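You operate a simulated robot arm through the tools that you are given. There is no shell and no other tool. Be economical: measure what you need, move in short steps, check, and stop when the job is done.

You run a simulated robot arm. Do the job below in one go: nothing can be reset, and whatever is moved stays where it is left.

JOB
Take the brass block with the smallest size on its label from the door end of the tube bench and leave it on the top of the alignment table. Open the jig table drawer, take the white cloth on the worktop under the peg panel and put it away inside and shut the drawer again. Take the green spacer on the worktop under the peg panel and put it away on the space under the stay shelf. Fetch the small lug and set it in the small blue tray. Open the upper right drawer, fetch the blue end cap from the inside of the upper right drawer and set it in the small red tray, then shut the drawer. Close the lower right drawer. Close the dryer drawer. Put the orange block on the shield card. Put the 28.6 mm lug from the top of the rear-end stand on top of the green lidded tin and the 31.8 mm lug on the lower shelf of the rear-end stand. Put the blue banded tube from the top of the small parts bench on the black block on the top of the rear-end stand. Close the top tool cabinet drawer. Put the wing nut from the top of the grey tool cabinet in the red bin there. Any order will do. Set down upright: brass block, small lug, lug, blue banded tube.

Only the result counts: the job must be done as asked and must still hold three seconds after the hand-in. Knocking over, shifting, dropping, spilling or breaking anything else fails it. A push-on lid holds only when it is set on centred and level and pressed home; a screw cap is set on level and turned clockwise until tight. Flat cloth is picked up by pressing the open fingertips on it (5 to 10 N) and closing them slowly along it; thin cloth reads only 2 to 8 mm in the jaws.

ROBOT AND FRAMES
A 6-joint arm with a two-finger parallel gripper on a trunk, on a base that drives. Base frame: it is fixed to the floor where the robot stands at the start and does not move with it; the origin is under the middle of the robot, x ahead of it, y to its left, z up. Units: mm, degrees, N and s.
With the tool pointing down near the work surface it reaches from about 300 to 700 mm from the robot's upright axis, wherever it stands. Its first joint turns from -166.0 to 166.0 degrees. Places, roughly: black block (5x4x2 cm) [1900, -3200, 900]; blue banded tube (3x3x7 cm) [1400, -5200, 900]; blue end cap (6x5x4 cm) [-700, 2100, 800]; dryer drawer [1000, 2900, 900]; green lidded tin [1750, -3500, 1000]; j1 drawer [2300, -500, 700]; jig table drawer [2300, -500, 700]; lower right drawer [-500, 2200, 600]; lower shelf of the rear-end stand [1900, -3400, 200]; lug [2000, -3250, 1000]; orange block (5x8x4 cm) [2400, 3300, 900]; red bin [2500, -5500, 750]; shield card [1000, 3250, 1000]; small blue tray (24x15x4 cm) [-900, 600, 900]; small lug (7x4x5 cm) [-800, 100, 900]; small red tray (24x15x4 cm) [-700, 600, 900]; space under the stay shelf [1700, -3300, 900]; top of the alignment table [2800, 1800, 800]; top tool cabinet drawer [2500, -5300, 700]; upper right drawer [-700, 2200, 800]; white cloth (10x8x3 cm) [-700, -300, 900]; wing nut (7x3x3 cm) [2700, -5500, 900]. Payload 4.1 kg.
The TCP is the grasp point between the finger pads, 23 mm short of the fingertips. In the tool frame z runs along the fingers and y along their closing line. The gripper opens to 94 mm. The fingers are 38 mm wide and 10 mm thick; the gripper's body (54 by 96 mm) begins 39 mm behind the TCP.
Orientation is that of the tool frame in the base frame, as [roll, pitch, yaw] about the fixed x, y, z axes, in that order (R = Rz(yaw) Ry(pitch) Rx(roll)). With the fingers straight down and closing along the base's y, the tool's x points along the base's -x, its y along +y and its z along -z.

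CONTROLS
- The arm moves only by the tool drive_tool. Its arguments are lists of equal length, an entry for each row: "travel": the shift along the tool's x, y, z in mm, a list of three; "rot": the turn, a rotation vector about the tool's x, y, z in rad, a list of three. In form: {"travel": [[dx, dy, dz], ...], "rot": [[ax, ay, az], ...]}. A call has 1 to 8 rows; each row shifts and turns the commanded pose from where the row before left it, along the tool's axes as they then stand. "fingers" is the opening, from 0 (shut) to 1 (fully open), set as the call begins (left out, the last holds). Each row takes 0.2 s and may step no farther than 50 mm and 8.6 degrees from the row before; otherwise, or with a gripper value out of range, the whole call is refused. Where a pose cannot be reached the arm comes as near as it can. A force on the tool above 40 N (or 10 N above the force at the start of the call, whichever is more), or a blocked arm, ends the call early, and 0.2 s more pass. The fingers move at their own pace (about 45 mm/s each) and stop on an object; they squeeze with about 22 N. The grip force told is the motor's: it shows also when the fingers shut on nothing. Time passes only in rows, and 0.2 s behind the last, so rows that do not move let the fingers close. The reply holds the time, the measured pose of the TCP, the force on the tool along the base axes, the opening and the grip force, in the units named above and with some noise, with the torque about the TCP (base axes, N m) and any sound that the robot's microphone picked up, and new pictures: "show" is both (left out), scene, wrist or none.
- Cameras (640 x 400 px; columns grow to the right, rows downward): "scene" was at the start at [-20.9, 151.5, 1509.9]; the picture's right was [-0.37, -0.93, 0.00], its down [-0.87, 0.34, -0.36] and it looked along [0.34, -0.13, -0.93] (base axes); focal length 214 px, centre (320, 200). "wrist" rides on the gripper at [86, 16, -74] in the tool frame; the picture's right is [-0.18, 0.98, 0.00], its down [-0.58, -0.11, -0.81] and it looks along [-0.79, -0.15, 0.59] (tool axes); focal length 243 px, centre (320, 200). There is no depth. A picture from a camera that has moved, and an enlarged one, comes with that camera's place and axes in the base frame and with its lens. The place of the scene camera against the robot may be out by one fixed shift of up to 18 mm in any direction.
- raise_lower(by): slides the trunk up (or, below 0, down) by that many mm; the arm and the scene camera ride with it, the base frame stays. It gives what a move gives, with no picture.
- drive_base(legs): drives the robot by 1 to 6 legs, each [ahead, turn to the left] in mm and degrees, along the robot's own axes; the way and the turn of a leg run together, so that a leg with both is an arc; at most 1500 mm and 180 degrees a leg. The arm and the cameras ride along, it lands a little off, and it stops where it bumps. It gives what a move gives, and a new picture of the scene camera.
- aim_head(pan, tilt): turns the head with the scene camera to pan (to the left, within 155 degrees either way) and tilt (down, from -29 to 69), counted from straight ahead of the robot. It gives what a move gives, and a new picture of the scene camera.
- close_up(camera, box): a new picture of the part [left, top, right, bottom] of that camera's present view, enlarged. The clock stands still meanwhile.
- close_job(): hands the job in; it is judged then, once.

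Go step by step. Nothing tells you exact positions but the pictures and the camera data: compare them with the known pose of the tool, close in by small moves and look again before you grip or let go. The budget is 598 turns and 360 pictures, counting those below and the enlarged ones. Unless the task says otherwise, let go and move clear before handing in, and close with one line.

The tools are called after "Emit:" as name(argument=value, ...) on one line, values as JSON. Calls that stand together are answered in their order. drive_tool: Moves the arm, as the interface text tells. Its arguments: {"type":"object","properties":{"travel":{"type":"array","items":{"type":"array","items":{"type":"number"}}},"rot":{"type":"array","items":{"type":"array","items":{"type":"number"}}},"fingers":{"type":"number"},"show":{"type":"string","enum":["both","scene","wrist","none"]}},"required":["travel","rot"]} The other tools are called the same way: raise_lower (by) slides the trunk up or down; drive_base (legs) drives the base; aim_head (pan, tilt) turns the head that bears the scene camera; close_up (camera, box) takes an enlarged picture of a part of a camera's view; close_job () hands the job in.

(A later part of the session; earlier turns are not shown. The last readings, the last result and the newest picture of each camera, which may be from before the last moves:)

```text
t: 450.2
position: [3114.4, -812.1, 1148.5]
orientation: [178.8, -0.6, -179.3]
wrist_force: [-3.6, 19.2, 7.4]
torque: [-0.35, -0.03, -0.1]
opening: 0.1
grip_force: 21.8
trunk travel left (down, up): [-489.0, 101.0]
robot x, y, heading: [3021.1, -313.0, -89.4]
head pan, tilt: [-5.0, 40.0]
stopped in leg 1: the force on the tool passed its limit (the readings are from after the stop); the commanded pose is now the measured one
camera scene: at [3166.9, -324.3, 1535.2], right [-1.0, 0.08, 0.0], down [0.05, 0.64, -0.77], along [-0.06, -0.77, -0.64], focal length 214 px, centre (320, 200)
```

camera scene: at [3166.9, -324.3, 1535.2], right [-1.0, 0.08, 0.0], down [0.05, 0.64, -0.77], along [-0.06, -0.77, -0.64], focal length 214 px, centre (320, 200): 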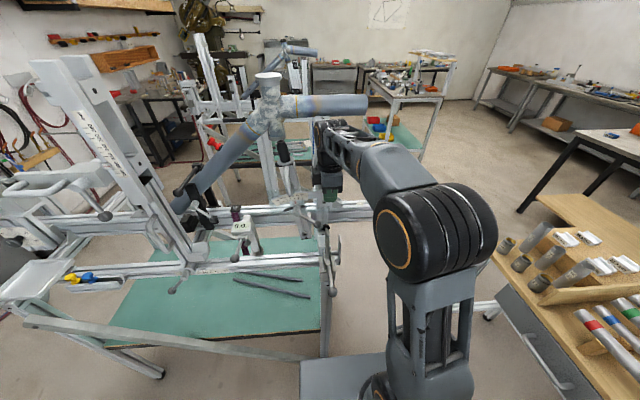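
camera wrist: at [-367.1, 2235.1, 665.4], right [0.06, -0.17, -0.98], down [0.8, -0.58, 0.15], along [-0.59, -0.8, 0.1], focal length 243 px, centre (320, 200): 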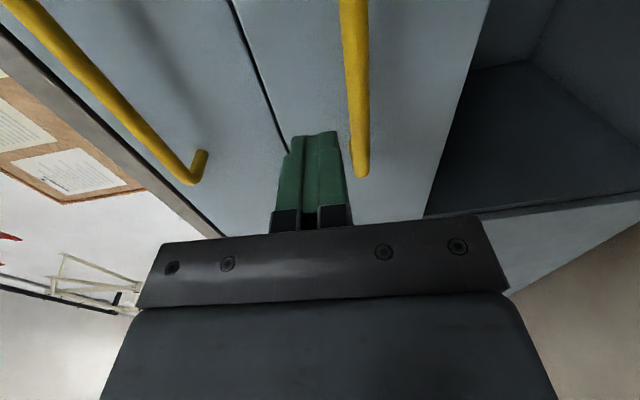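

I bumped the tool lightly against the jig frame; I back away at once.

Emit:
drive_base(legs=[[-120, 0]])

Emit:
close_up(camera="scene", box=[100, 60, 420, 260])

```text
t: 451.5
position: [3113.1, -694.9, 1145.3]
orientation: [178.8, -0.7, -179.2]
wrist_force: [0.7, 0.5, 0.5]
torque: [0.01, -0.01, 0.02]
opening: 0.1
grip_force: 22.1
trunk travel left (down, up): [-489.0, 101.0]
robot x, y, heading: [3016.9, -190.6, -89.3]
head pan, tilt: [-5.0, 40.0]
camera scene: at [3166.2, -207.5, 1535.1], right [-1.0, 0.08, 0.0], down [0.05, 0.64, -0.77], along [-0.06, -0.76, -0.64], focal length 214 px, centre (320, 200)
```

scene: 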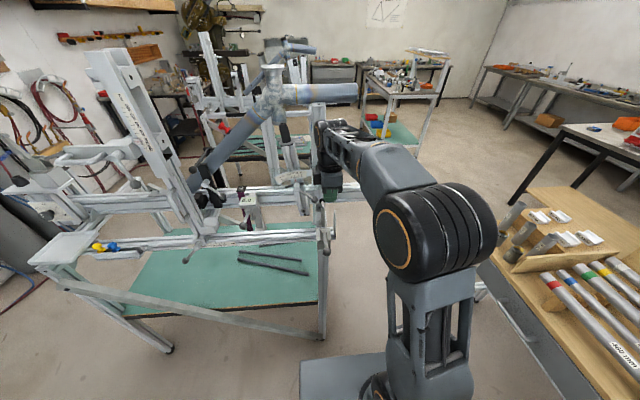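

```text
2.00 times, centred on (260, 160) of scene
camera zoom: at [3166.2, -207.5, 1535.1], right [-1.0, 0.08, 0.0], down [0.05, 0.64, -0.77], along [-0.06, -0.76, -0.64], focal length 429 px, centre (440, 280)
```

zoom: 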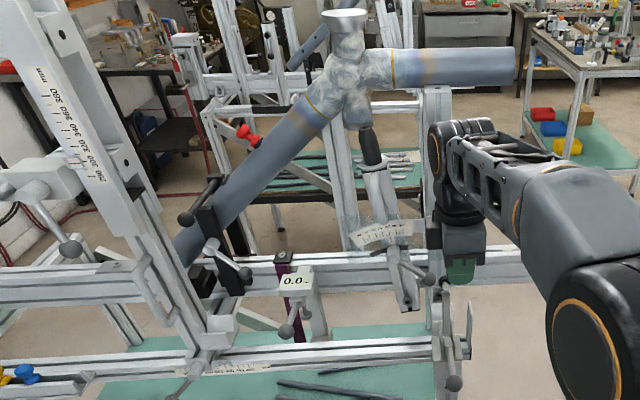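

Jig looks intact. I turn to face the drawer side of the jig table and look.

Emit:
drive_base(legs=[[0, -91], [-130, 0]])

Emit:
aim_head(pan=15, tilt=40)

```text
t: 456.6
position: [2644.0, -275.8, 1145.5]
orientation: [178.8, -0.7, 89.6]
wrist_force: [0.2, 0.9, 0.6]
torque: [-0.03, 0.0, 0.01]
opening: 0.1
grip_force: 21.5
trunk travel left (down, up): [-489.0, 101.0]
robot x, y, heading: [3151.3, -190.2, 179.6]
head pan, tilt: [-5.0, 40.0]
camera scene: at [3111.6, -345.0, 1535.1], right [0.1, 1.0, 0.0], down [0.64, -0.06, -0.77], along [-0.76, 0.07, -0.64], focal length 214 px, centre (320, 200)
```

scene: 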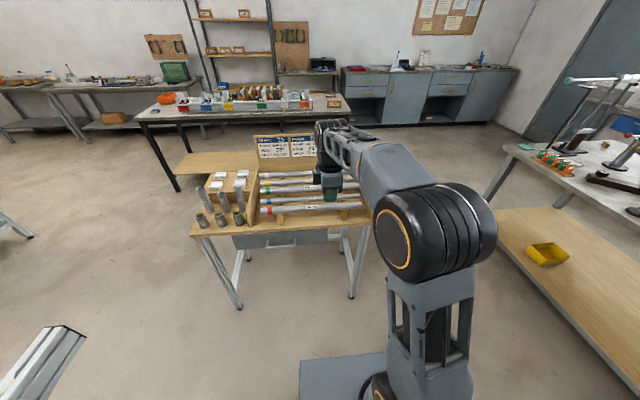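

```text
t: 457.4
position: [2643.2, -275.9, 1144.7]
orientation: [178.7, -0.7, 89.6]
wrist_force: [-0.4, 0.5, -0.1]
torque: [0.06, 0.02, -0.01]
opening: 0.0
grip_force: 21.8
trunk travel left (down, up): [-489.0, 101.0]
robot x, y, heading: [3147.8, -190.8, 179.6]
head pan, tilt: [15.0, 40.0]
camera scene: at [3113.2, -374.4, 1535.0], right [-0.25, 0.97, 0.0], down [0.62, 0.16, -0.77], along [-0.74, -0.19, -0.64], focal length 214 px, centre (320, 200)
```

scene: 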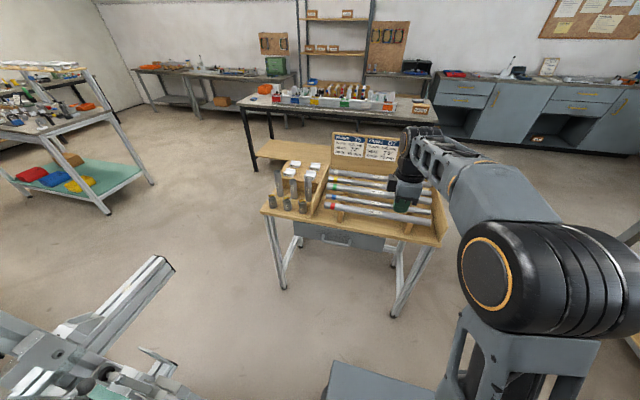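

Emit:
drive_tool(travel=[[-45, -20, 0], [-45, -20, 0], [-45, -20, 0], [-45, -20, 0], [0, 0, 0], [0, 0, 0], [0, 0, 0], [0, 0, 0]], rot=[[0, 0, 0], [0, 0, 0], [0, 0, 0], [0, 0, 0], [0.1428, 0, 0], [0.1428, 0, 0], [0.1428, 0, 0], [0.1428, 0, 0]], show="none", fingers=0.6)

Emit:
drive_tool(travel=[[0, 0, 0], [0, 0, 0], [0, 0, 0], [0, 0, 0], [0, 0, 0], [0, 0, 0], [0, 0, 0]], rot=[[0.1428, 0, 0], [0.1428, 0, 0], [0.1428, 0, 0], [0.1428, 0, 0], [0.1428, 0, 0], [0.1428, 0, 0], [0.12, 0, 0]], show="none")

Emit:
raise_lower(by=-400)

Emit:
raise_lower(by=-40)

Emit:
drive_tool(travel=[[0, 0, 0]], rot=[[0, 0, 0]], show="both")

```text
t: 459.2
position: [2563.3, -455.4, 1140.7]
orientation: [-148.3, -0.6, 89.6]
wrist_force: [-0.2, 0.0, -0.9]
torque: [0.02, 0.03, 0.01]
opening: 56.3
grip_force: 0.1
trunk travel left (down, up): [-489.0, 101.0]
robot x, y, heading: [3149.1, -190.8, 179.2]
head pan, tilt: [15.0, 40.0]
```

```text
t: 460.9
position: [2561.6, -455.0, 1141.1]
orientation: [-92.6, -0.7, 89.7]
wrist_force: [-0.3, -0.6, 0.7]
torque: [0.03, 0.0, 0.05]
opening: 56.2
grip_force: 0.1
trunk travel left (down, up): [-489.0, 101.0]
robot x, y, heading: [3148.8, -191.3, 179.5]
head pan, tilt: [15.0, 40.0]
```

```text
t: 464.7
position: [2561.7, -455.6, 741.7]
orientation: [-92.5, -0.6, 89.6]
wrist_force: [-0.2, 0.3, 0.2]
torque: [0.04, 0.02, -0.02]
opening: 56.2
grip_force: 0.1
trunk travel left (down, up): [-89.0, 501.0]
robot x, y, heading: [3150.4, -190.7, 179.4]
head pan, tilt: [15.0, 40.0]
```

```text
t: 465.5
position: [2561.7, -456.5, 702.0]
orientation: [-92.6, -0.7, 89.6]
wrist_force: [-0.6, 0.2, -0.9]
torque: [0.02, 0.01, 0.01]
opening: 56.5
grip_force: 0.1
trunk travel left (down, up): [-49.0, 541.0]
robot x, y, heading: [3148.5, -191.7, 179.7]
head pan, tilt: [15.0, 40.0]
```

```text
t: 465.9
position: [2560.8, -455.1, 701.0]
orientation: [-92.6, -0.7, 89.7]
wrist_force: [0.6, -0.7, 0.0]
torque: [-0.01, -0.02, 0.0]
opening: 56.3
grip_force: 0.2
trunk travel left (down, up): [-49.0, 541.0]
robot x, y, heading: [3151.2, -191.1, 179.3]
head pan, tilt: [15.0, 40.0]
camera scene: at [3113.3, -374.5, 1095.0], right [-0.25, 0.97, 0.0], down [0.62, 0.16, -0.77], along [-0.74, -0.19, -0.64], focal length 214 px, centre (320, 200)
camera wrist: at [2638.6, -369.1, 689.4], right [0.04, -0.17, -0.98], down [0.8, -0.59, 0.14], along [-0.6, -0.79, 0.11], focal length 243 px, centre (320, 200)
```

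scene: 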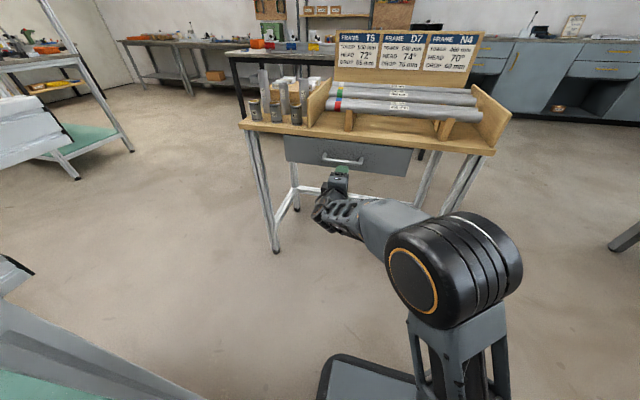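
wrist: 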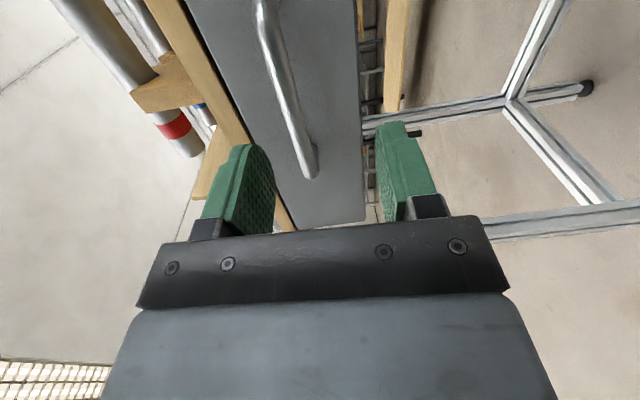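

Emit:
drive_tool(travel=[[0, -24, 20], [0, -2, 40], [0, -2, 25]], rot=[[0, 0, 0], [0, 0, 0], [0, 0, 0]], show="wrist")

```text
t: 466.7
position: [2476.0, -456.1, 724.8]
orientation: [-92.5, -0.7, 89.7]
wrist_force: [0.2, 0.4, 0.0]
torque: [0.0, -0.02, 0.01]
opening: 56.6
grip_force: 0.0
trunk travel left (down, up): [-49.0, 541.0]
robot x, y, heading: [3152.7, -194.3, 179.4]
head pan, tilt: [15.0, 40.0]
camera wrist: at [2552.4, -369.4, 713.4], right [0.04, -0.17, -0.98], down [0.8, -0.59, 0.14], along [-0.6, -0.79, 0.11], focal length 243 px, centre (320, 200)
```

wrist: 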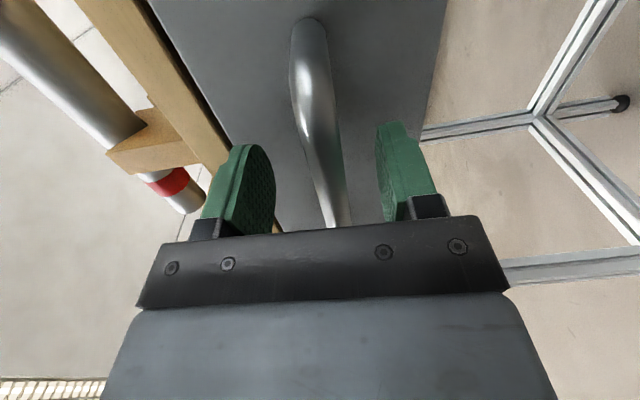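

Emit:
drive_tool(travel=[[0, 1, 14]], rot=[[0, 0, 0]], show="none")

Emit:
drive_tool(travel=[[0, 0, 0], [0, 0, 0], [0, 0, 0], [0, 0, 0]], rot=[[0, 0, 0], [0, 0, 0], [0, 0, 0], [0, 0, 0]], fingers=0, show="none")

Emit:
drive_tool(travel=[[0, -0.5, -15], [0, -1.5, -35], [0, -1.8, -40], [0, -1.8, -40], [0, -1.8, -40], [0, -1.5, -30]], rot=[[0, 0, 0], [0, 0, 0], [0, 0, 0], [0, 0, 0], [0, 0, 0], [0, 0, 0]], show="scene")

```text
t: 467.1
position: [2467.0, -455.9, 724.4]
orientation: [-92.5, -0.8, 89.5]
wrist_force: [17.7, 6.9, -0.6]
torque: [-0.27, 0.62, 0.17]
opening: 56.2
grip_force: 0.0
trunk travel left (down, up): [-49.0, 541.0]
robot x, y, heading: [3149.6, -191.0, 179.5]
head pan, tilt: [15.0, 40.0]
stopped in row 1: the force on the tool passed its limit (the readings are from after the stop); the commanded pose is now the measured one
```

```text
t: 468.1
position: [2465.6, -458.1, 719.4]
orientation: [-92.9, -0.7, 89.8]
wrist_force: [23.8, 3.4, -19.7]
torque: [-1.71, 0.5, 0.39]
opening: 14.0
grip_force: 45.0
trunk travel left (down, up): [-49.0, 541.0]
robot x, y, heading: [3149.5, -191.4, 179.4]
head pan, tilt: [15.0, 40.0]
```

```text
t: 468.8
position: [2524.7, -457.9, 719.1]
orientation: [-93.8, -0.9, 89.6]
wrist_force: [-1.4, -1.6, -15.0]
torque: [-2.0, 0.62, 0.28]
opening: 14.3
grip_force: 44.9
trunk travel left (down, up): [-49.0, 541.0]
robot x, y, heading: [3147.8, -191.0, 179.6]
head pan, tilt: [15.0, 40.0]
stopped in row 3: the force on the tool passed its limit (the readings are from after the stop); the commanded pose is now the measured one
camera scene: at [3112.0, -374.8, 1095.3], right [-0.25, 0.97, 0.0], down [0.62, 0.16, -0.77], along [-0.74, -0.19, -0.64], focal length 214 px, centre (320, 200)
```

scene: 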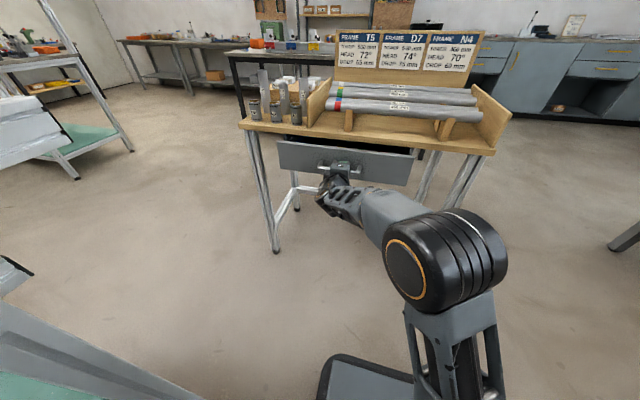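

Emit:
drive_tool(travel=[[0, 3, -10], [0, 2.4, -35], [0, 2.6, -40], [0, 2.6, -40], [0, 2.6, -40]], rot=[[0, 0, 0], [0, 0, 0], [0, 0, 0], [0, 0, 0], [0, 0, 0]], show="scene")

```text
t: 470.0
position: [2689.5, -457.0, 718.8]
orientation: [-93.3, -1.0, 89.3]
wrist_force: [-1.1, 5.0, -10.1]
torque: [-1.73, 0.13, -0.51]
opening: 14.0
grip_force: 45.0
trunk travel left (down, up): [-49.0, 541.0]
robot x, y, heading: [3150.0, -192.9, 179.3]
head pan, tilt: [15.0, 40.0]
camera scene: at [3112.3, -374.2, 1095.1], right [-0.25, 0.97, 0.0], down [0.62, 0.16, -0.77], along [-0.74, -0.19, -0.64], focal length 214 px, centre (320, 200)
```

scene: 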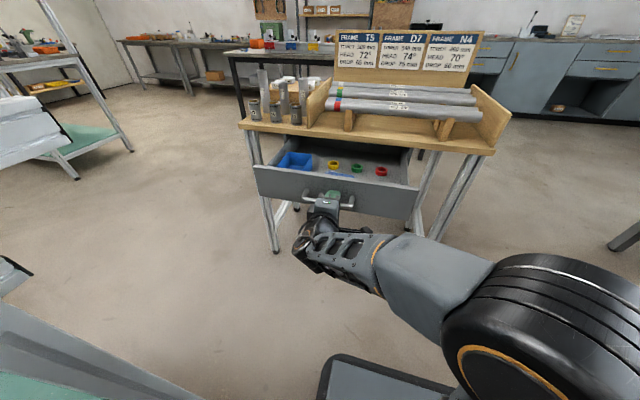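

Drawer is open about 22 cm. I release the handle, and back off.

Emit:
drive_tool(travel=[[0, 0, 0], [0, 0, 0], [0, 0, 0], [0, 2, -40], [0, 2, -30]], rot=[[0, 0, 0], [0, 0, 0], [0, 0, 0], [0, 0, 0], [0, 0, 0]], fingers=0.6, show="none")

Emit:
drive_base(legs=[[-100, 0]])

Emit:
raise_lower(by=400)

Emit:
aim_head(pan=15, tilt=40)

```text
t: 471.2
position: [2758.7, -457.2, 718.4]
orientation: [-93.5, -1.0, 89.5]
wrist_force: [0.0, 0.3, -0.4]
torque: [0.0, 0.02, 0.01]
opening: 56.2
grip_force: 0.1
trunk travel left (down, up): [-49.0, 541.0]
robot x, y, heading: [3146.1, -192.8, 179.4]
head pan, tilt: [15.0, 40.0]
```

```text
t: 472.4
position: [2856.8, -457.7, 718.3]
orientation: [-93.2, -1.0, 89.5]
wrist_force: [-0.7, -0.2, 0.5]
torque: [0.03, -0.02, 0.01]
opening: 56.4
grip_force: 0.1
trunk travel left (down, up): [-49.0, 541.0]
robot x, y, heading: [3252.5, -193.6, 179.4]
head pan, tilt: [15.0, 40.0]
camera scene: at [3211.9, -375.3, 1095.0], right [-0.25, 0.97, 0.0], down [0.62, 0.16, -0.77], along [-0.74, -0.19, -0.64], focal length 214 px, centre (320, 200)
```

scene: 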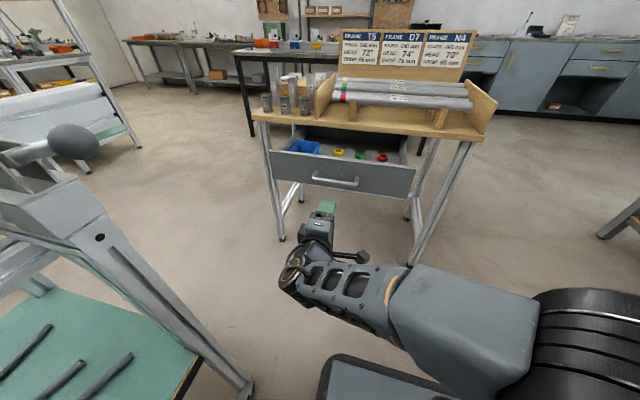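

```text
t: 476.2
position: [2856.7, -458.6, 1118.5]
orientation: [-93.3, -1.1, 89.5]
wrist_force: [0.3, 0.5, 0.9]
torque: [-0.02, 0.02, -0.02]
opening: 56.5
grip_force: 0.0
trunk travel left (down, up): [-449.0, 141.0]
robot x, y, heading: [3249.7, -195.6, 179.5]
head pan, tilt: [15.0, 40.0]
```

```text
t: 476.8
position: [2857.6, -458.3, 1117.6]
orientation: [-93.3, -1.0, 89.5]
wrist_force: [-0.9, -0.5, 0.7]
torque: [0.0, 0.01, 0.02]
opening: 56.3
grip_force: 0.1
trunk travel left (down, up): [-449.0, 141.0]
robot x, y, heading: [3250.4, -195.2, 179.4]
head pan, tilt: [15.0, 40.0]
camera scene: at [3211.9, -375.4, 1495.0], right [-0.25, 0.97, 0.0], down [0.62, 0.16, -0.77], along [-0.74, -0.19, -0.64], focal length 214 px, centre (320, 200)
```

scene: 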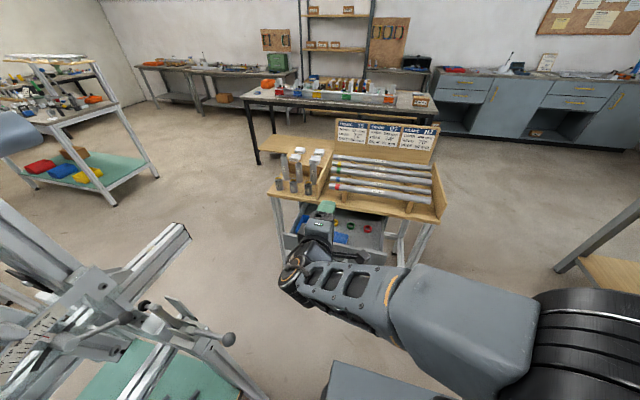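

Next I fold the tool down and drive back to the peg-panel worktop for the cloth.

Emit:
drive_tool(travel=[[0, 0, 0], [0, 0, 0], [0, 0, 0], [0, 0, 0], [0, 0, 0], [0, 0, 0], [0, 0, 0], [0, 0, 0]], rot=[[-0.1428, 0, 0], [-0.1428, 0, 0], [-0.1428, 0, 0], [-0.1428, 0, 0], [-0.1428, 0, 0], [-0.1428, 0, 0], [-0.1428, 0, 0], [-0.1428, 0, 0]], show="none")

Emit:
drive_tool(travel=[[0, 0, 0], [0, 0, 0], [0, 0, -20], [0, 0, -20]], rot=[[-0.1428, 0, 0], [-0.1428, 0, 0], [-0.08, 0, 0], [0, 0, 0]], show="none")

Emit:
drive_base(legs=[[0, -89.4], [745, 0], [0, 90], [1500, 0], [1500, 0]])

```text
t: 478.6
position: [2858.4, -458.1, 1118.5]
orientation: [-158.9, -1.0, 89.6]
wrist_force: [0.0, 0.6, -0.7]
torque: [0.0, -0.02, 0.02]
opening: 56.2
grip_force: 0.0
trunk travel left (down, up): [-449.0, 141.0]
robot x, y, heading: [3250.6, -192.7, 179.4]
head pan, tilt: [15.0, 40.0]
```

```text
t: 479.6
position: [2859.8, -459.3, 1158.2]
orientation: [-179.8, -1.0, 89.5]
wrist_force: [0.7, -0.3, 0.8]
torque: [-0.02, 0.01, 0.01]
opening: 56.6
grip_force: 0.0
trunk travel left (down, up): [-449.0, 141.0]
robot x, y, heading: [3250.2, -191.8, 179.7]
head pan, tilt: [15.0, 40.0]
```

```text
t: 505.4
position: [-130.0, 267.6, 1158.6]
orientation: [-179.8, -1.1, 90.7]
wrist_force: [0.2, -0.2, -0.8]
torque: [0.0, -0.01, 0.01]
opening: 56.4
grip_force: 0.1
trunk travel left (down, up): [-449.0, 141.0]
robot x, y, heading: [253.9, 542.3, -179.6]
head pan, tilt: [15.0, 40.0]
camera scene: at [221.6, 359.7, 1495.0], right [-0.27, 0.96, 0.0], down [0.62, 0.17, -0.77], along [-0.74, -0.21, -0.64], focal length 214 px, centre (320, 200)
```

scene: 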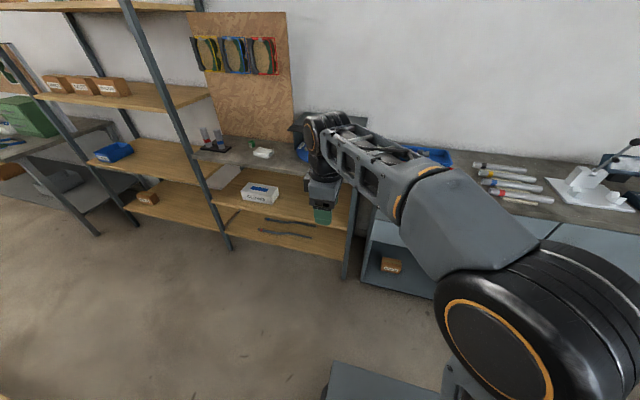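

Emit:
drive_base(legs=[[310, 0], [0, 90], [820, 0], [0, -90], [185, 0]])

Emit:
aim_head(pan=-5, tilt=50)

```text
t: 520.2
position: [-618.0, -562.6, 1156.8]
orientation: [-179.7, -1.0, 91.0]
wrist_force: [0.7, 0.4, 0.0]
torque: [0.01, 0.02, 0.0]
opening: 56.3
grip_force: 0.0
trunk travel left (down, up): [-449.0, 141.0]
robot x, y, heading: [-235.6, -284.1, -179.2]
head pan, tilt: [15.0, 40.0]
camera scene: at [-266.3, -469.1, 1495.0], right [-0.27, 0.96, 0.0], down [0.62, 0.18, -0.77], along [-0.74, -0.21, -0.64], focal length 214 px, centre (320, 200)
```

scene: 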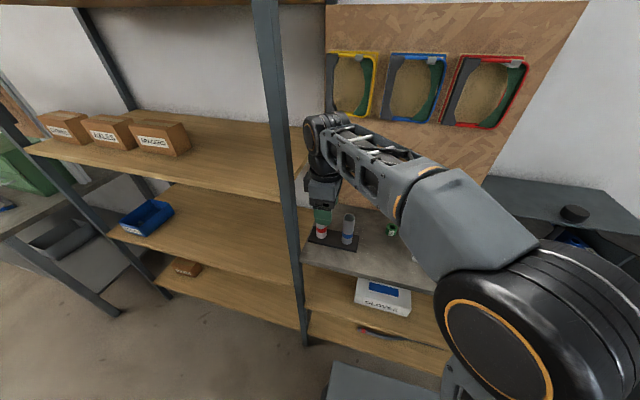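

```text
t: 521.0
position: [-615.6, -561.1, 1157.4]
orientation: [-179.7, -0.9, 91.0]
wrist_force: [0.5, -0.5, 0.3]
torque: [0.01, -0.03, 0.04]
opening: 56.4
grip_force: 0.0
trunk travel left (down, up): [-449.0, 141.0]
robot x, y, heading: [-237.4, -286.5, -179.3]
head pan, tilt: [-5.0, 50.0]
camera scene: at [-261.1, -440.3, 1480.9], right [0.07, 1.0, 0.0], down [0.76, -0.05, -0.64], along [-0.64, 0.05, -0.77], focal length 214 px, centre (320, 200)
```

scene: 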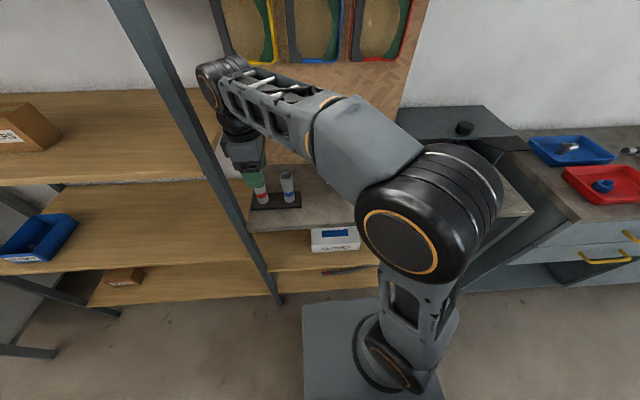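

Emit:
drive_tool(travel=[[38, 0, 0], [38, 0, 0], [38, -10, 0], [38, -15, 0], [38, -20, 0], [38, -20, 0], [38, -10, 0], [38, -10, 0]], rot=[[0, 0, 0], [0, 0, 0], [0, 0, 0], [0, 0, 0], [0, 0, 0], [0, 0, 0], [0, 0, 0], [0, 0, 0]], show="wrist")

```text
t: 522.9
position: [-706.2, -258.1, 1163.6]
orientation: [-179.7, -1.0, 91.0]
wrist_force: [-0.7, 0.1, 0.5]
torque: [0.01, -0.01, 0.02]
opening: 56.5
grip_force: 0.0
trunk travel left (down, up): [-449.0, 141.0]
robot x, y, heading: [-236.8, -288.2, -179.0]
head pan, tilt: [-5.0, 50.0]
camera wrist: at [-691.2, -173.1, 1239.2], right [0.99, -0.17, -0.01], down [-0.09, -0.6, 0.8], along [-0.14, -0.78, -0.6], focal length 243 px, centre (320, 200)
```

wrist: 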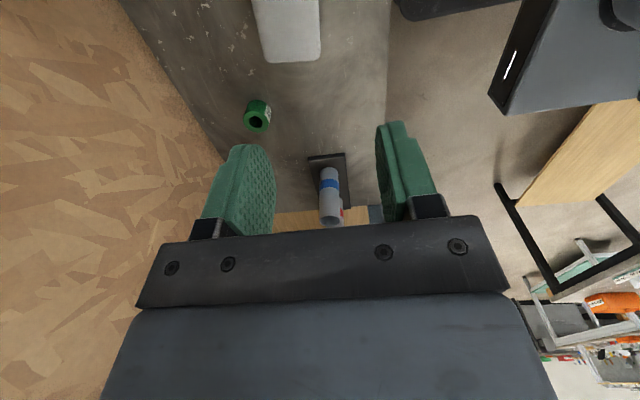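

Emit:
drive_tool(travel=[[0, -42, 20], [0, 0, 50], [0, 0, 50], [0, 0, 40]], rot=[[0, -0.018, 0], [0, 0, 0], [0, 0, 0], [0, 0, 0]], fingers=0.7, show="wrist")

```text
t: 523.9
position: [-748.7, -259.3, 1004.2]
orientation: [-179.7, 0.1, 91.0]
wrist_force: [0.2, -0.3, 0.0]
torque: [-0.01, 0.04, 0.02]
opening: 65.8
grip_force: 0.0
trunk travel left (down, up): [-449.0, 141.0]
robot x, y, heading: [-234.1, -282.7, -179.1]
head pan, tilt: [-5.0, 50.0]
camera wrist: at [-734.0, -172.8, 1077.5], right [0.99, -0.17, -0.01], down [-0.09, -0.58, 0.81], along [-0.14, -0.8, -0.59], focal length 243 px, centre (320, 200)
```

wrist: 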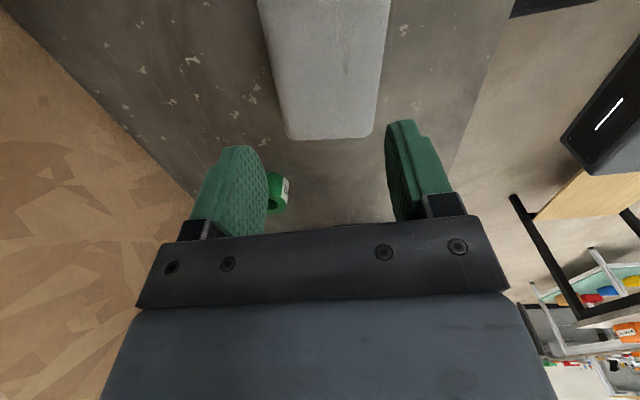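

Emit:
drive_tool(travel=[[0, 0, 25], [0, 0, 15], [0, 0, 5], [0, 0, 3], [0, 0, 3]], rot=[[0, 0, 0], [0, 0, 0], [0, 0, 0], [0, 0, 0], [0, 0, 0]], fingers=0.5, show="wrist")

```text
t: 525.0
position: [-748.6, -258.5, 953.2]
orientation: [-179.7, 0.0, 91.1]
wrist_force: [0.8, -0.3, -0.1]
torque: [0.03, 0.03, -0.02]
opening: 47.0
grip_force: 0.1
trunk travel left (down, up): [-449.0, 141.0]
robot x, y, heading: [-232.9, -288.1, -178.8]
head pan, tilt: [-5.0, 50.0]
camera wrist: at [-733.7, -172.7, 1026.3], right [0.99, -0.17, 0.0], down [-0.09, -0.58, 0.81], along [-0.14, -0.8, -0.59], focal length 243 px, centre (320, 200)
```

wrist: 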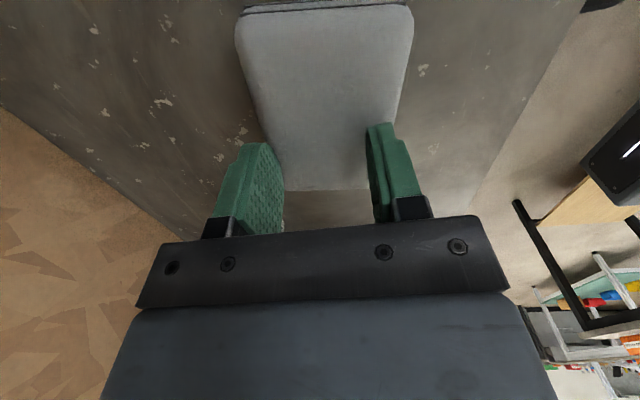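

Emit:
drive_tool(travel=[[0, 0, 4], [0, 0, 3], [0, 0, 3], [0, 0, 3], [0, 0, 3], [0, 0, 3]], rot=[[0, 0, 0], [0, 0, 0], [0, 0, 0], [0, 0, 0], [0, 0, 0], [0, 0, 0]], show="none")

```text
t: 525.8
position: [-750.6, -259.2, 950.9]
orientation: [-179.0, -0.1, 91.0]
wrist_force: [5.8, -0.7, 19.9]
torque: [0.03, -0.65, -0.07]
opening: 49.5
grip_force: 2.8
trunk travel left (down, up): [-449.0, 141.0]
robot x, y, heading: [-232.7, -284.2, -179.3]
head pan, tilt: [-5.0, 50.0]
stopped in row 3: the force on the tool passed its limit (the readings are from after the stop); the commanded pose is now the measured one
```

Emit:
drive_tool(travel=[[0, 0, -2], [0, 0, 0]], rot=[[0, 0, 0], [0, 0, 0]], show="none")

```text
t: 526.4
position: [-750.7, -259.5, 952.5]
orientation: [-179.1, 0.0, 91.1]
wrist_force: [4.1, 0.0, 12.1]
torque: [0.02, -0.45, -0.01]
opening: 48.8
grip_force: 1.8
trunk travel left (down, up): [-449.0, 141.0]
robot x, y, heading: [-232.7, -290.0, -179.2]
head pan, tilt: [-5.0, 50.0]
```

Emit:
drive_tool(travel=[[0, 0, -1], [0, 0, 0]], rot=[[0, 0, 0], [0, 0, 0]], fingers=0.4, show="none")

Emit:
drive_tool(travel=[[0, 0, 0], [0, 0, 0]], rot=[[0, 0, 0], [0, 0, 0]], fingers=0.3, show="none")

Emit:
drive_tool(travel=[[0, 0, 0], [0, 0, 0]], rot=[[0, 0, 0], [0, 0, 0]], fingers=0.2, show="wrist")

```text
t: 527.0
position: [-751.6, -260.0, 950.6]
orientation: [-179.3, 0.0, 91.0]
wrist_force: [1.8, 0.5, 3.5]
torque: [-0.02, -0.1, 0.0]
opening: 38.1
grip_force: 1.0
trunk travel left (down, up): [-449.0, 141.0]
robot x, y, heading: [-235.9, -287.8, -178.9]
head pan, tilt: [-5.0, 50.0]
```

```text
t: 527.6
position: [-751.0, -259.4, 951.6]
orientation: [-179.2, 0.0, 91.0]
wrist_force: [0.0, -0.1, -0.2]
torque: [-0.04, 0.01, 0.02]
opening: 28.1
grip_force: 0.0
trunk travel left (down, up): [-449.0, 141.0]
robot x, y, heading: [-232.3, -282.5, -179.0]
head pan, tilt: [-5.0, 50.0]
```

```text
t: 528.2
position: [-751.3, -259.4, 952.2]
orientation: [-179.2, -0.1, 91.1]
wrist_force: [-0.3, 0.6, 0.2]
torque: [-0.04, -0.02, 0.02]
opening: 18.9
grip_force: 0.0
trunk travel left (down, up): [-449.0, 141.0]
robot x, y, heading: [-234.9, -287.1, -179.1]
head pan, tilt: [-5.0, 50.0]
camera wrist: at [-734.7, -172.7, 1025.6], right [0.99, -0.17, -0.01], down [-0.09, -0.58, 0.81], along [-0.14, -0.8, -0.59], focal length 243 px, centre (320, 200)
```

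wrist: 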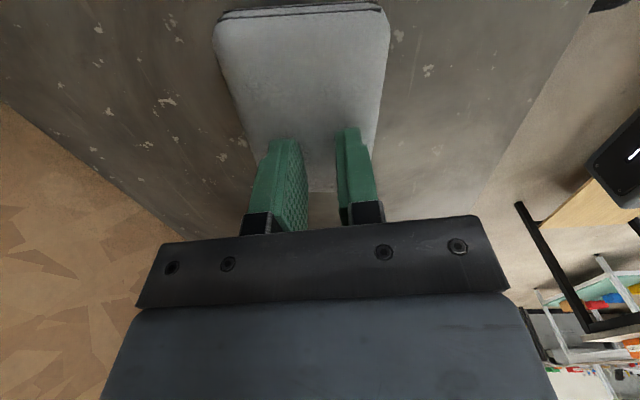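

The folded cloth is about 30 mm thick and 70 mm wide, so I'll straddle it and grip it by its sides.

Emit:
drive_tool(travel=[[0, 0, -20], [3, -1, 0], [0, 0, 0], [0, 0, 0]], rot=[[0, 0, 0], [0, 0, 0], [0, 0, 0], [0, 0, 0]], fingers=1, show="none")

Emit:
drive_tool(travel=[[0, 0, 20], [0, 0, 12], [0, 0, 5], [0, 0, 4], [0, 0, 3]], rot=[[0, 0, 0], [0, 0, 0], [0, 0, 0], [0, 0, 0], [0, 0, 0]], show="wrist")

```text
t: 529.2
position: [-752.2, -256.2, 970.9]
orientation: [-179.2, 0.0, 91.0]
wrist_force: [0.6, 0.5, -0.4]
torque: [0.03, -0.01, 0.01]
opening: 94.0
grip_force: 0.1
trunk travel left (down, up): [-449.0, 141.0]
robot x, y, heading: [-234.2, -282.2, -179.0]
head pan, tilt: [-5.0, 50.0]
```

```text
t: 530.4
position: [-752.6, -257.5, 927.4]
orientation: [-179.2, 0.0, 91.0]
wrist_force: [0.3, 0.4, -0.1]
torque: [0.0, -0.01, 0.01]
opening: 94.0
grip_force: 0.1
trunk travel left (down, up): [-449.0, 141.0]
robot x, y, heading: [-239.6, -283.5, -179.2]
head pan, tilt: [-5.0, 50.0]
camera wrist: at [-735.9, -170.0, 1001.3], right [0.99, -0.17, -0.01], down [-0.09, -0.58, 0.81], along [-0.14, -0.8, -0.59], focal length 243 px, centre (320, 200)
```

wrist: 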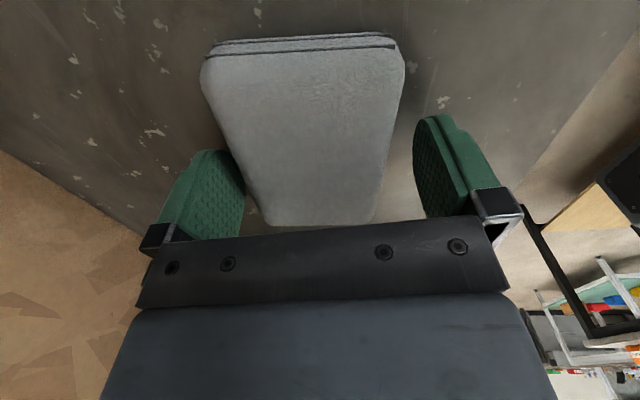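

Straddling the cloth now. I close slowly on its sides.

Emit:
drive_tool(travel=[[0, 0, 2], [0, 0, 0]], rot=[[0, 0, 0], [0, 0, 0]], fingers=0.75, show="none")

Emit:
drive_tool(travel=[[0, 0, 0], [0, 0, 0], [0, 0, 0], [0, 0, 0]], rot=[[0, 0, 0], [0, 0, 0], [0, 0, 0], [0, 0, 0]], fingers=0, show="wrist")

```text
t: 531.0
position: [-754.3, -256.7, 925.6]
orientation: [-179.2, 0.0, 90.9]
wrist_force: [-0.6, 0.0, 2.5]
torque: [0.03, -0.09, -0.03]
opening: 72.9
grip_force: 22.2
trunk travel left (down, up): [-449.0, 141.0]
robot x, y, heading: [-233.3, -286.3, -179.0]
head pan, tilt: [-5.0, 50.0]
```

```text
t: 532.0
position: [-752.7, -256.7, 925.3]
orientation: [-179.2, 0.0, 91.0]
wrist_force: [-0.3, -1.5, 4.3]
torque: [0.01, -0.16, -0.11]
opening: 73.0
grip_force: 21.9
trunk travel left (down, up): [-449.0, 141.0]
robot x, y, heading: [-233.5, -285.2, -179.0]
head pan, tilt: [-5.0, 50.0]
camera wrist: at [-735.8, -169.9, 999.4], right [0.99, -0.17, -0.01], down [-0.09, -0.58, 0.81], along [-0.14, -0.79, -0.59], focal length 243 px, centre (320, 200)
```

wrist: 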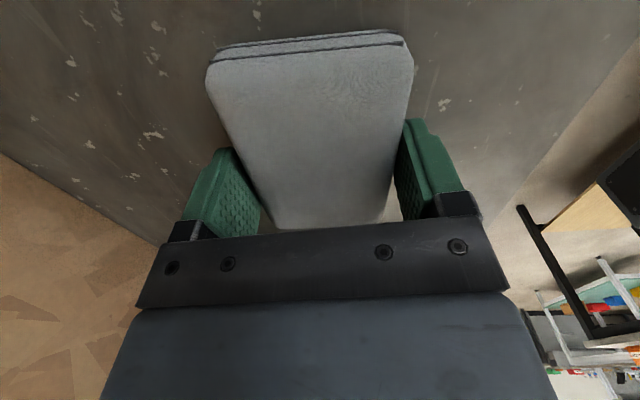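

Emit:
drive_tool(travel=[[0, 0, -20], [0, 0, -50], [0, 0, -50], [0, 0, -50], [0, 0, -50], [0, 25, 0]], rot=[[0, 0, 0], [0, 0, 0], [0, 0, 0], [0, 0, 0], [0, 0, 0], [0, 0, 0]], show="wrist")

```text
t: 533.4
position: [-724.3, -256.1, 1146.2]
orientation: [-179.2, 0.0, 91.0]
wrist_force: [-0.7, -0.6, -0.8]
torque: [0.04, -0.04, -0.01]
opening: 72.3
grip_force: 21.6
trunk travel left (down, up): [-449.0, 141.0]
robot x, y, heading: [-230.4, -281.4, -179.1]
head pan, tilt: [-5.0, 50.0]
camera wrist: at [-707.0, -169.7, 1219.8], right [0.99, -0.17, -0.01], down [-0.09, -0.58, 0.81], along [-0.14, -0.8, -0.59], focal length 243 px, centre (320, 200)
```

wrist: 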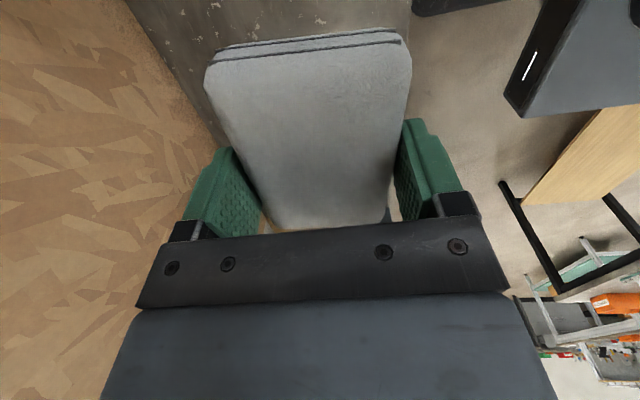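

Cloth is held. I retract a little and drive back to the jig table drawer.

Emit:
drive_tool(travel=[[0, 40, 0], [0, 35, 0]], rot=[[0, 0, 0], [0, 0, 0]], show="none")

Emit:
drive_base(legs=[[-185, 0], [0, -90], [825, 0], [0, -91], [1500, 0], [1500, 0]])

```text
t: 534.0
position: [-650.2, -255.9, 1145.3]
orientation: [-179.3, 0.0, 91.0]
wrist_force: [0.1, 0.3, 0.3]
torque: [0.01, 0.0, 0.01]
opening: 72.1
grip_force: 22.4
trunk travel left (down, up): [-449.0, 141.0]
robot x, y, heading: [-238.1, -287.2, -179.1]
head pan, tilt: [-5.0, 50.0]
```

```text
t: 561.3
position: [3354.1, 430.4, 1143.3]
orientation: [-179.2, 0.0, -90.8]
wrist_force: [-0.1, -0.2, -0.2]
torque: [-0.03, 0.02, 0.03]
opening: 69.5
grip_force: 21.4
trunk travel left (down, up): [-449.0, 141.0]
robot x, y, heading: [2939.5, 471.6, -0.8]
head pan, tilt: [-5.0, 50.0]
camera scene: at [2946.2, 637.9, 1480.9], right [-0.1, -0.99, 0.0], down [-0.76, 0.08, -0.64], along [0.64, -0.07, -0.77], focal length 214 px, centre (320, 200)
```

scene: 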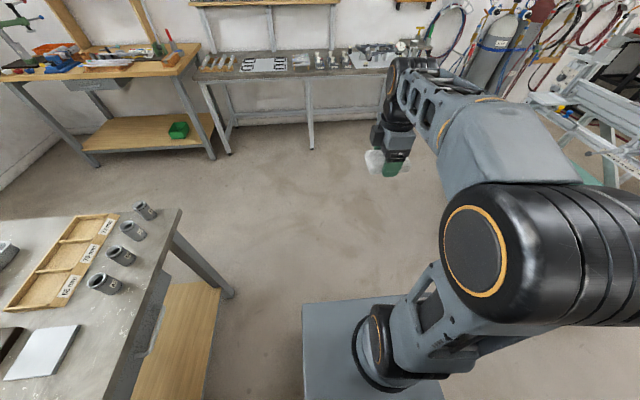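

Emit:
drive_base(legs=[[280, 0], [0, -89], [650, 0], [0, -90]])

Emit:
aim_head(pan=12, tilt=45)

```text
t: 574.0
position: [2806.3, -151.9, 1143.3]
orientation: [-179.2, 0.0, 91.0]
wrist_force: [0.0, -1.4, -0.6]
torque: [0.01, 0.0, 0.01]
opening: 69.3
grip_force: 21.9
trunk travel left (down, up): [-449.0, 141.0]
robot x, y, heading: [3219.7, -183.0, -179.0]
head pan, tilt: [-5.0, 50.0]
camera scene: at [3195.4, -336.7, 1480.9], right [0.07, 1.0, 0.0], down [0.76, -0.05, -0.64], along [-0.64, 0.04, -0.77], focal length 214 px, centre (320, 200)
```

scene: 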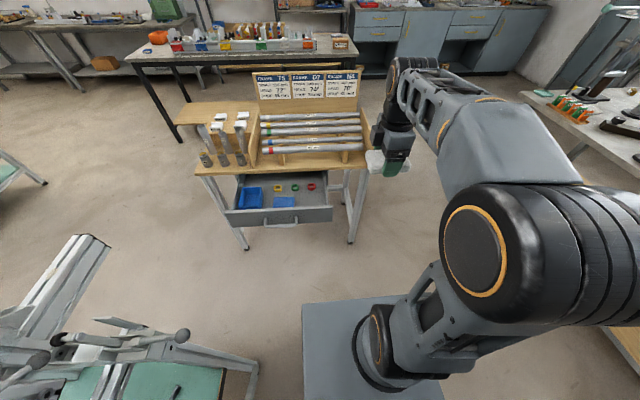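

```text
t: 574.8
position: [2805.9, -151.7, 1144.2]
orientation: [-179.2, 0.1, 91.1]
wrist_force: [-0.9, -0.8, -0.3]
torque: [-0.01, -0.02, -0.01]
opening: 69.4
grip_force: 22.1
trunk travel left (down, up): [-449.0, 141.0]
robot x, y, heading: [3224.0, -180.7, -179.2]
head pan, tilt: [12.0, 45.0]
camera scene: at [3193.0, -360.3, 1487.8], right [-0.22, 0.97, 0.0], down [0.69, 0.16, -0.71], along [-0.69, -0.16, -0.71], focal length 214 px, centre (320, 200)
```

scene: 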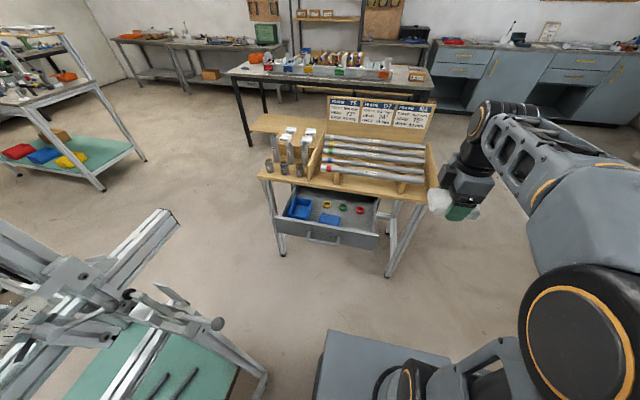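

Emit:
close_up(camera="scene", box=[270, 180, 398, 260])

```text
5.00 times, centred on (334, 220) of scene
camera zoom: at [3193.0, -360.3, 1487.8], right [-0.22, 0.97, 0.0], down [0.69, 0.16, -0.71], along [-0.69, -0.16, -0.71], focal length 1072 px, centre (250, 100)
```

zoom: 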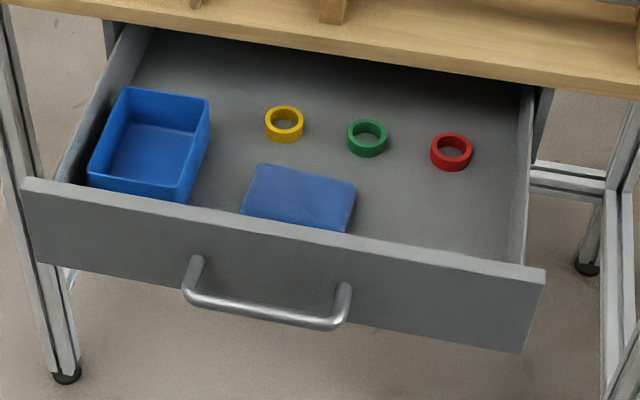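

There's a free spot front-right in the drawer, near (2565,-325). I drive closer and move the cloth over it.

Emit:
drive_base(legs=[[90, 0]])

Emit:
drive_tool(travel=[[-45, -20, 0], [-45, -20, 0], [-43, -25, 0], [-40, -30, 0], [0, -45, 0], [0, 0, 50], [0, 0, 50]], rot=[[0, 0, 0], [0, 0, 0], [0, 0, 0], [0, 0, 0], [0, 0, 0], [0, 0, 0], [0, 0, 0]], show="both")

```text
t: 575.9
position: [2715.2, -154.1, 1143.9]
orientation: [-179.3, 0.0, 91.0]
wrist_force: [-1.4, -0.2, -0.9]
torque: [-0.03, 0.04, -0.01]
opening: 69.4
grip_force: 22.4
trunk travel left (down, up): [-449.0, 141.0]
robot x, y, heading: [3133.2, -185.5, -179.1]
head pan, tilt: [12.0, 45.0]
camera scene: at [3102.3, -361.9, 1487.8], right [-0.22, 0.97, 0.0], down [0.69, 0.16, -0.71], along [-0.69, -0.16, -0.71], focal length 214 px, centre (320, 200)
```

scene: 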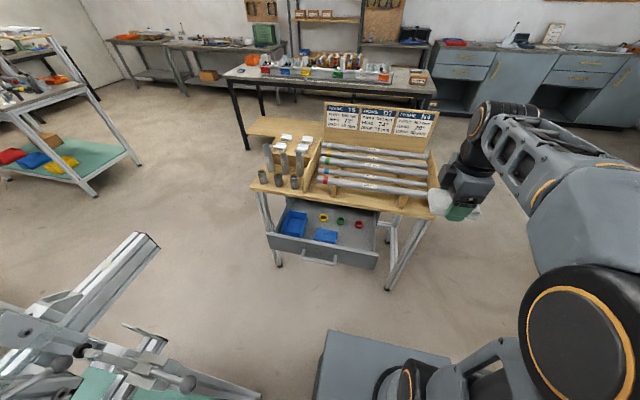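

```text
t: 577.5
position: [2578.8, -329.1, 1045.3]
orientation: [-179.1, 0.1, 91.0]
wrist_force: [-0.2, -0.4, -1.0]
torque: [0.0, -0.01, 0.03]
opening: 69.2
grip_force: 21.6
trunk travel left (down, up): [-449.0, 141.0]
robot x, y, heading: [3132.0, -185.7, -178.9]
head pan, tilt: [12.0, 45.0]
camera scene: at [3102.9, -362.1, 1487.8], right [-0.22, 0.97, 0.0], down [0.69, 0.16, -0.71], along [-0.69, -0.16, -0.71], focal length 214 px, centre (320, 200)
camera wrist: at [2594.4, -242.5, 1119.1], right [0.99, -0.17, -0.01], down [-0.09, -0.58, 0.81], along [-0.14, -0.8, -0.59], focal length 243 px, centre (320, 200)
```

scene: 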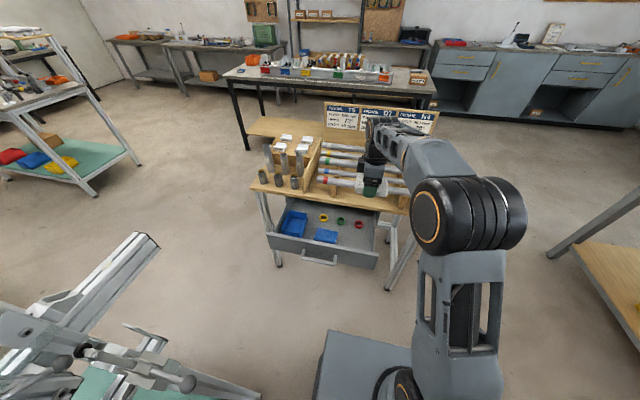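
wrist: 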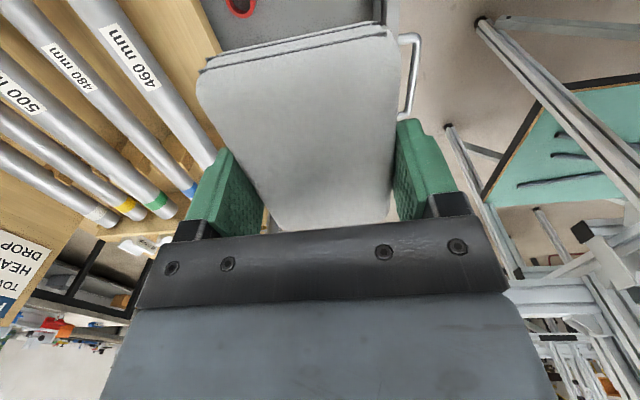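

Emit:
drive_tool(travel=[[0, 0, 50], [0, 0, 50], [0, 0, 50], [0, 0, 50], [0, 0, 40]], rot=[[0, 0, 0], [0, 0, 0], [0, 0, 0], [0, 0, 0], [0, 0, 0]], show="both")

```text
t: 578.7
position: [2575.5, -330.7, 804.9]
orientation: [-179.2, 0.0, 91.0]
wrist_force: [0.1, 0.0, 0.4]
torque: [0.01, 0.01, 0.01]
opening: 69.4
grip_force: 22.1
trunk travel left (down, up): [-449.0, 141.0]
robot x, y, heading: [3135.6, -184.9, -179.0]
head pan, tilt: [12.0, 45.0]
camera scene: at [3102.6, -362.1, 1487.8], right [-0.22, 0.97, 0.0], down [0.69, 0.16, -0.71], along [-0.69, -0.16, -0.71], focal length 214 px, centre (320, 200)
camera wrist: at [2590.5, -242.5, 878.5], right [0.99, -0.17, -0.01], down [-0.09, -0.58, 0.81], along [-0.14, -0.8, -0.59], focal length 243 px, centre (320, 200)
```

scene: 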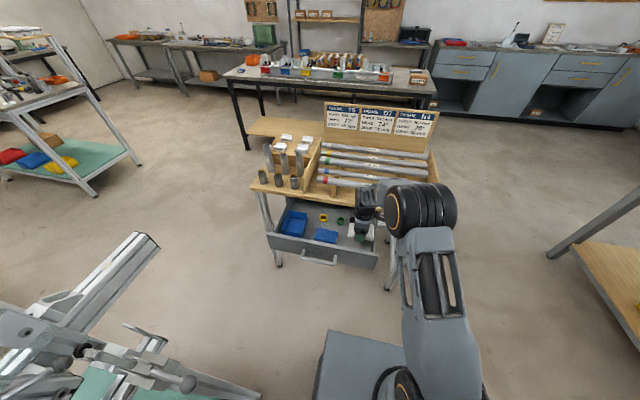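
wrist: 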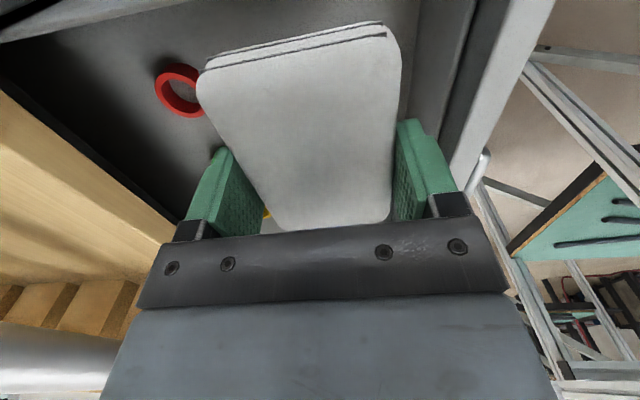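

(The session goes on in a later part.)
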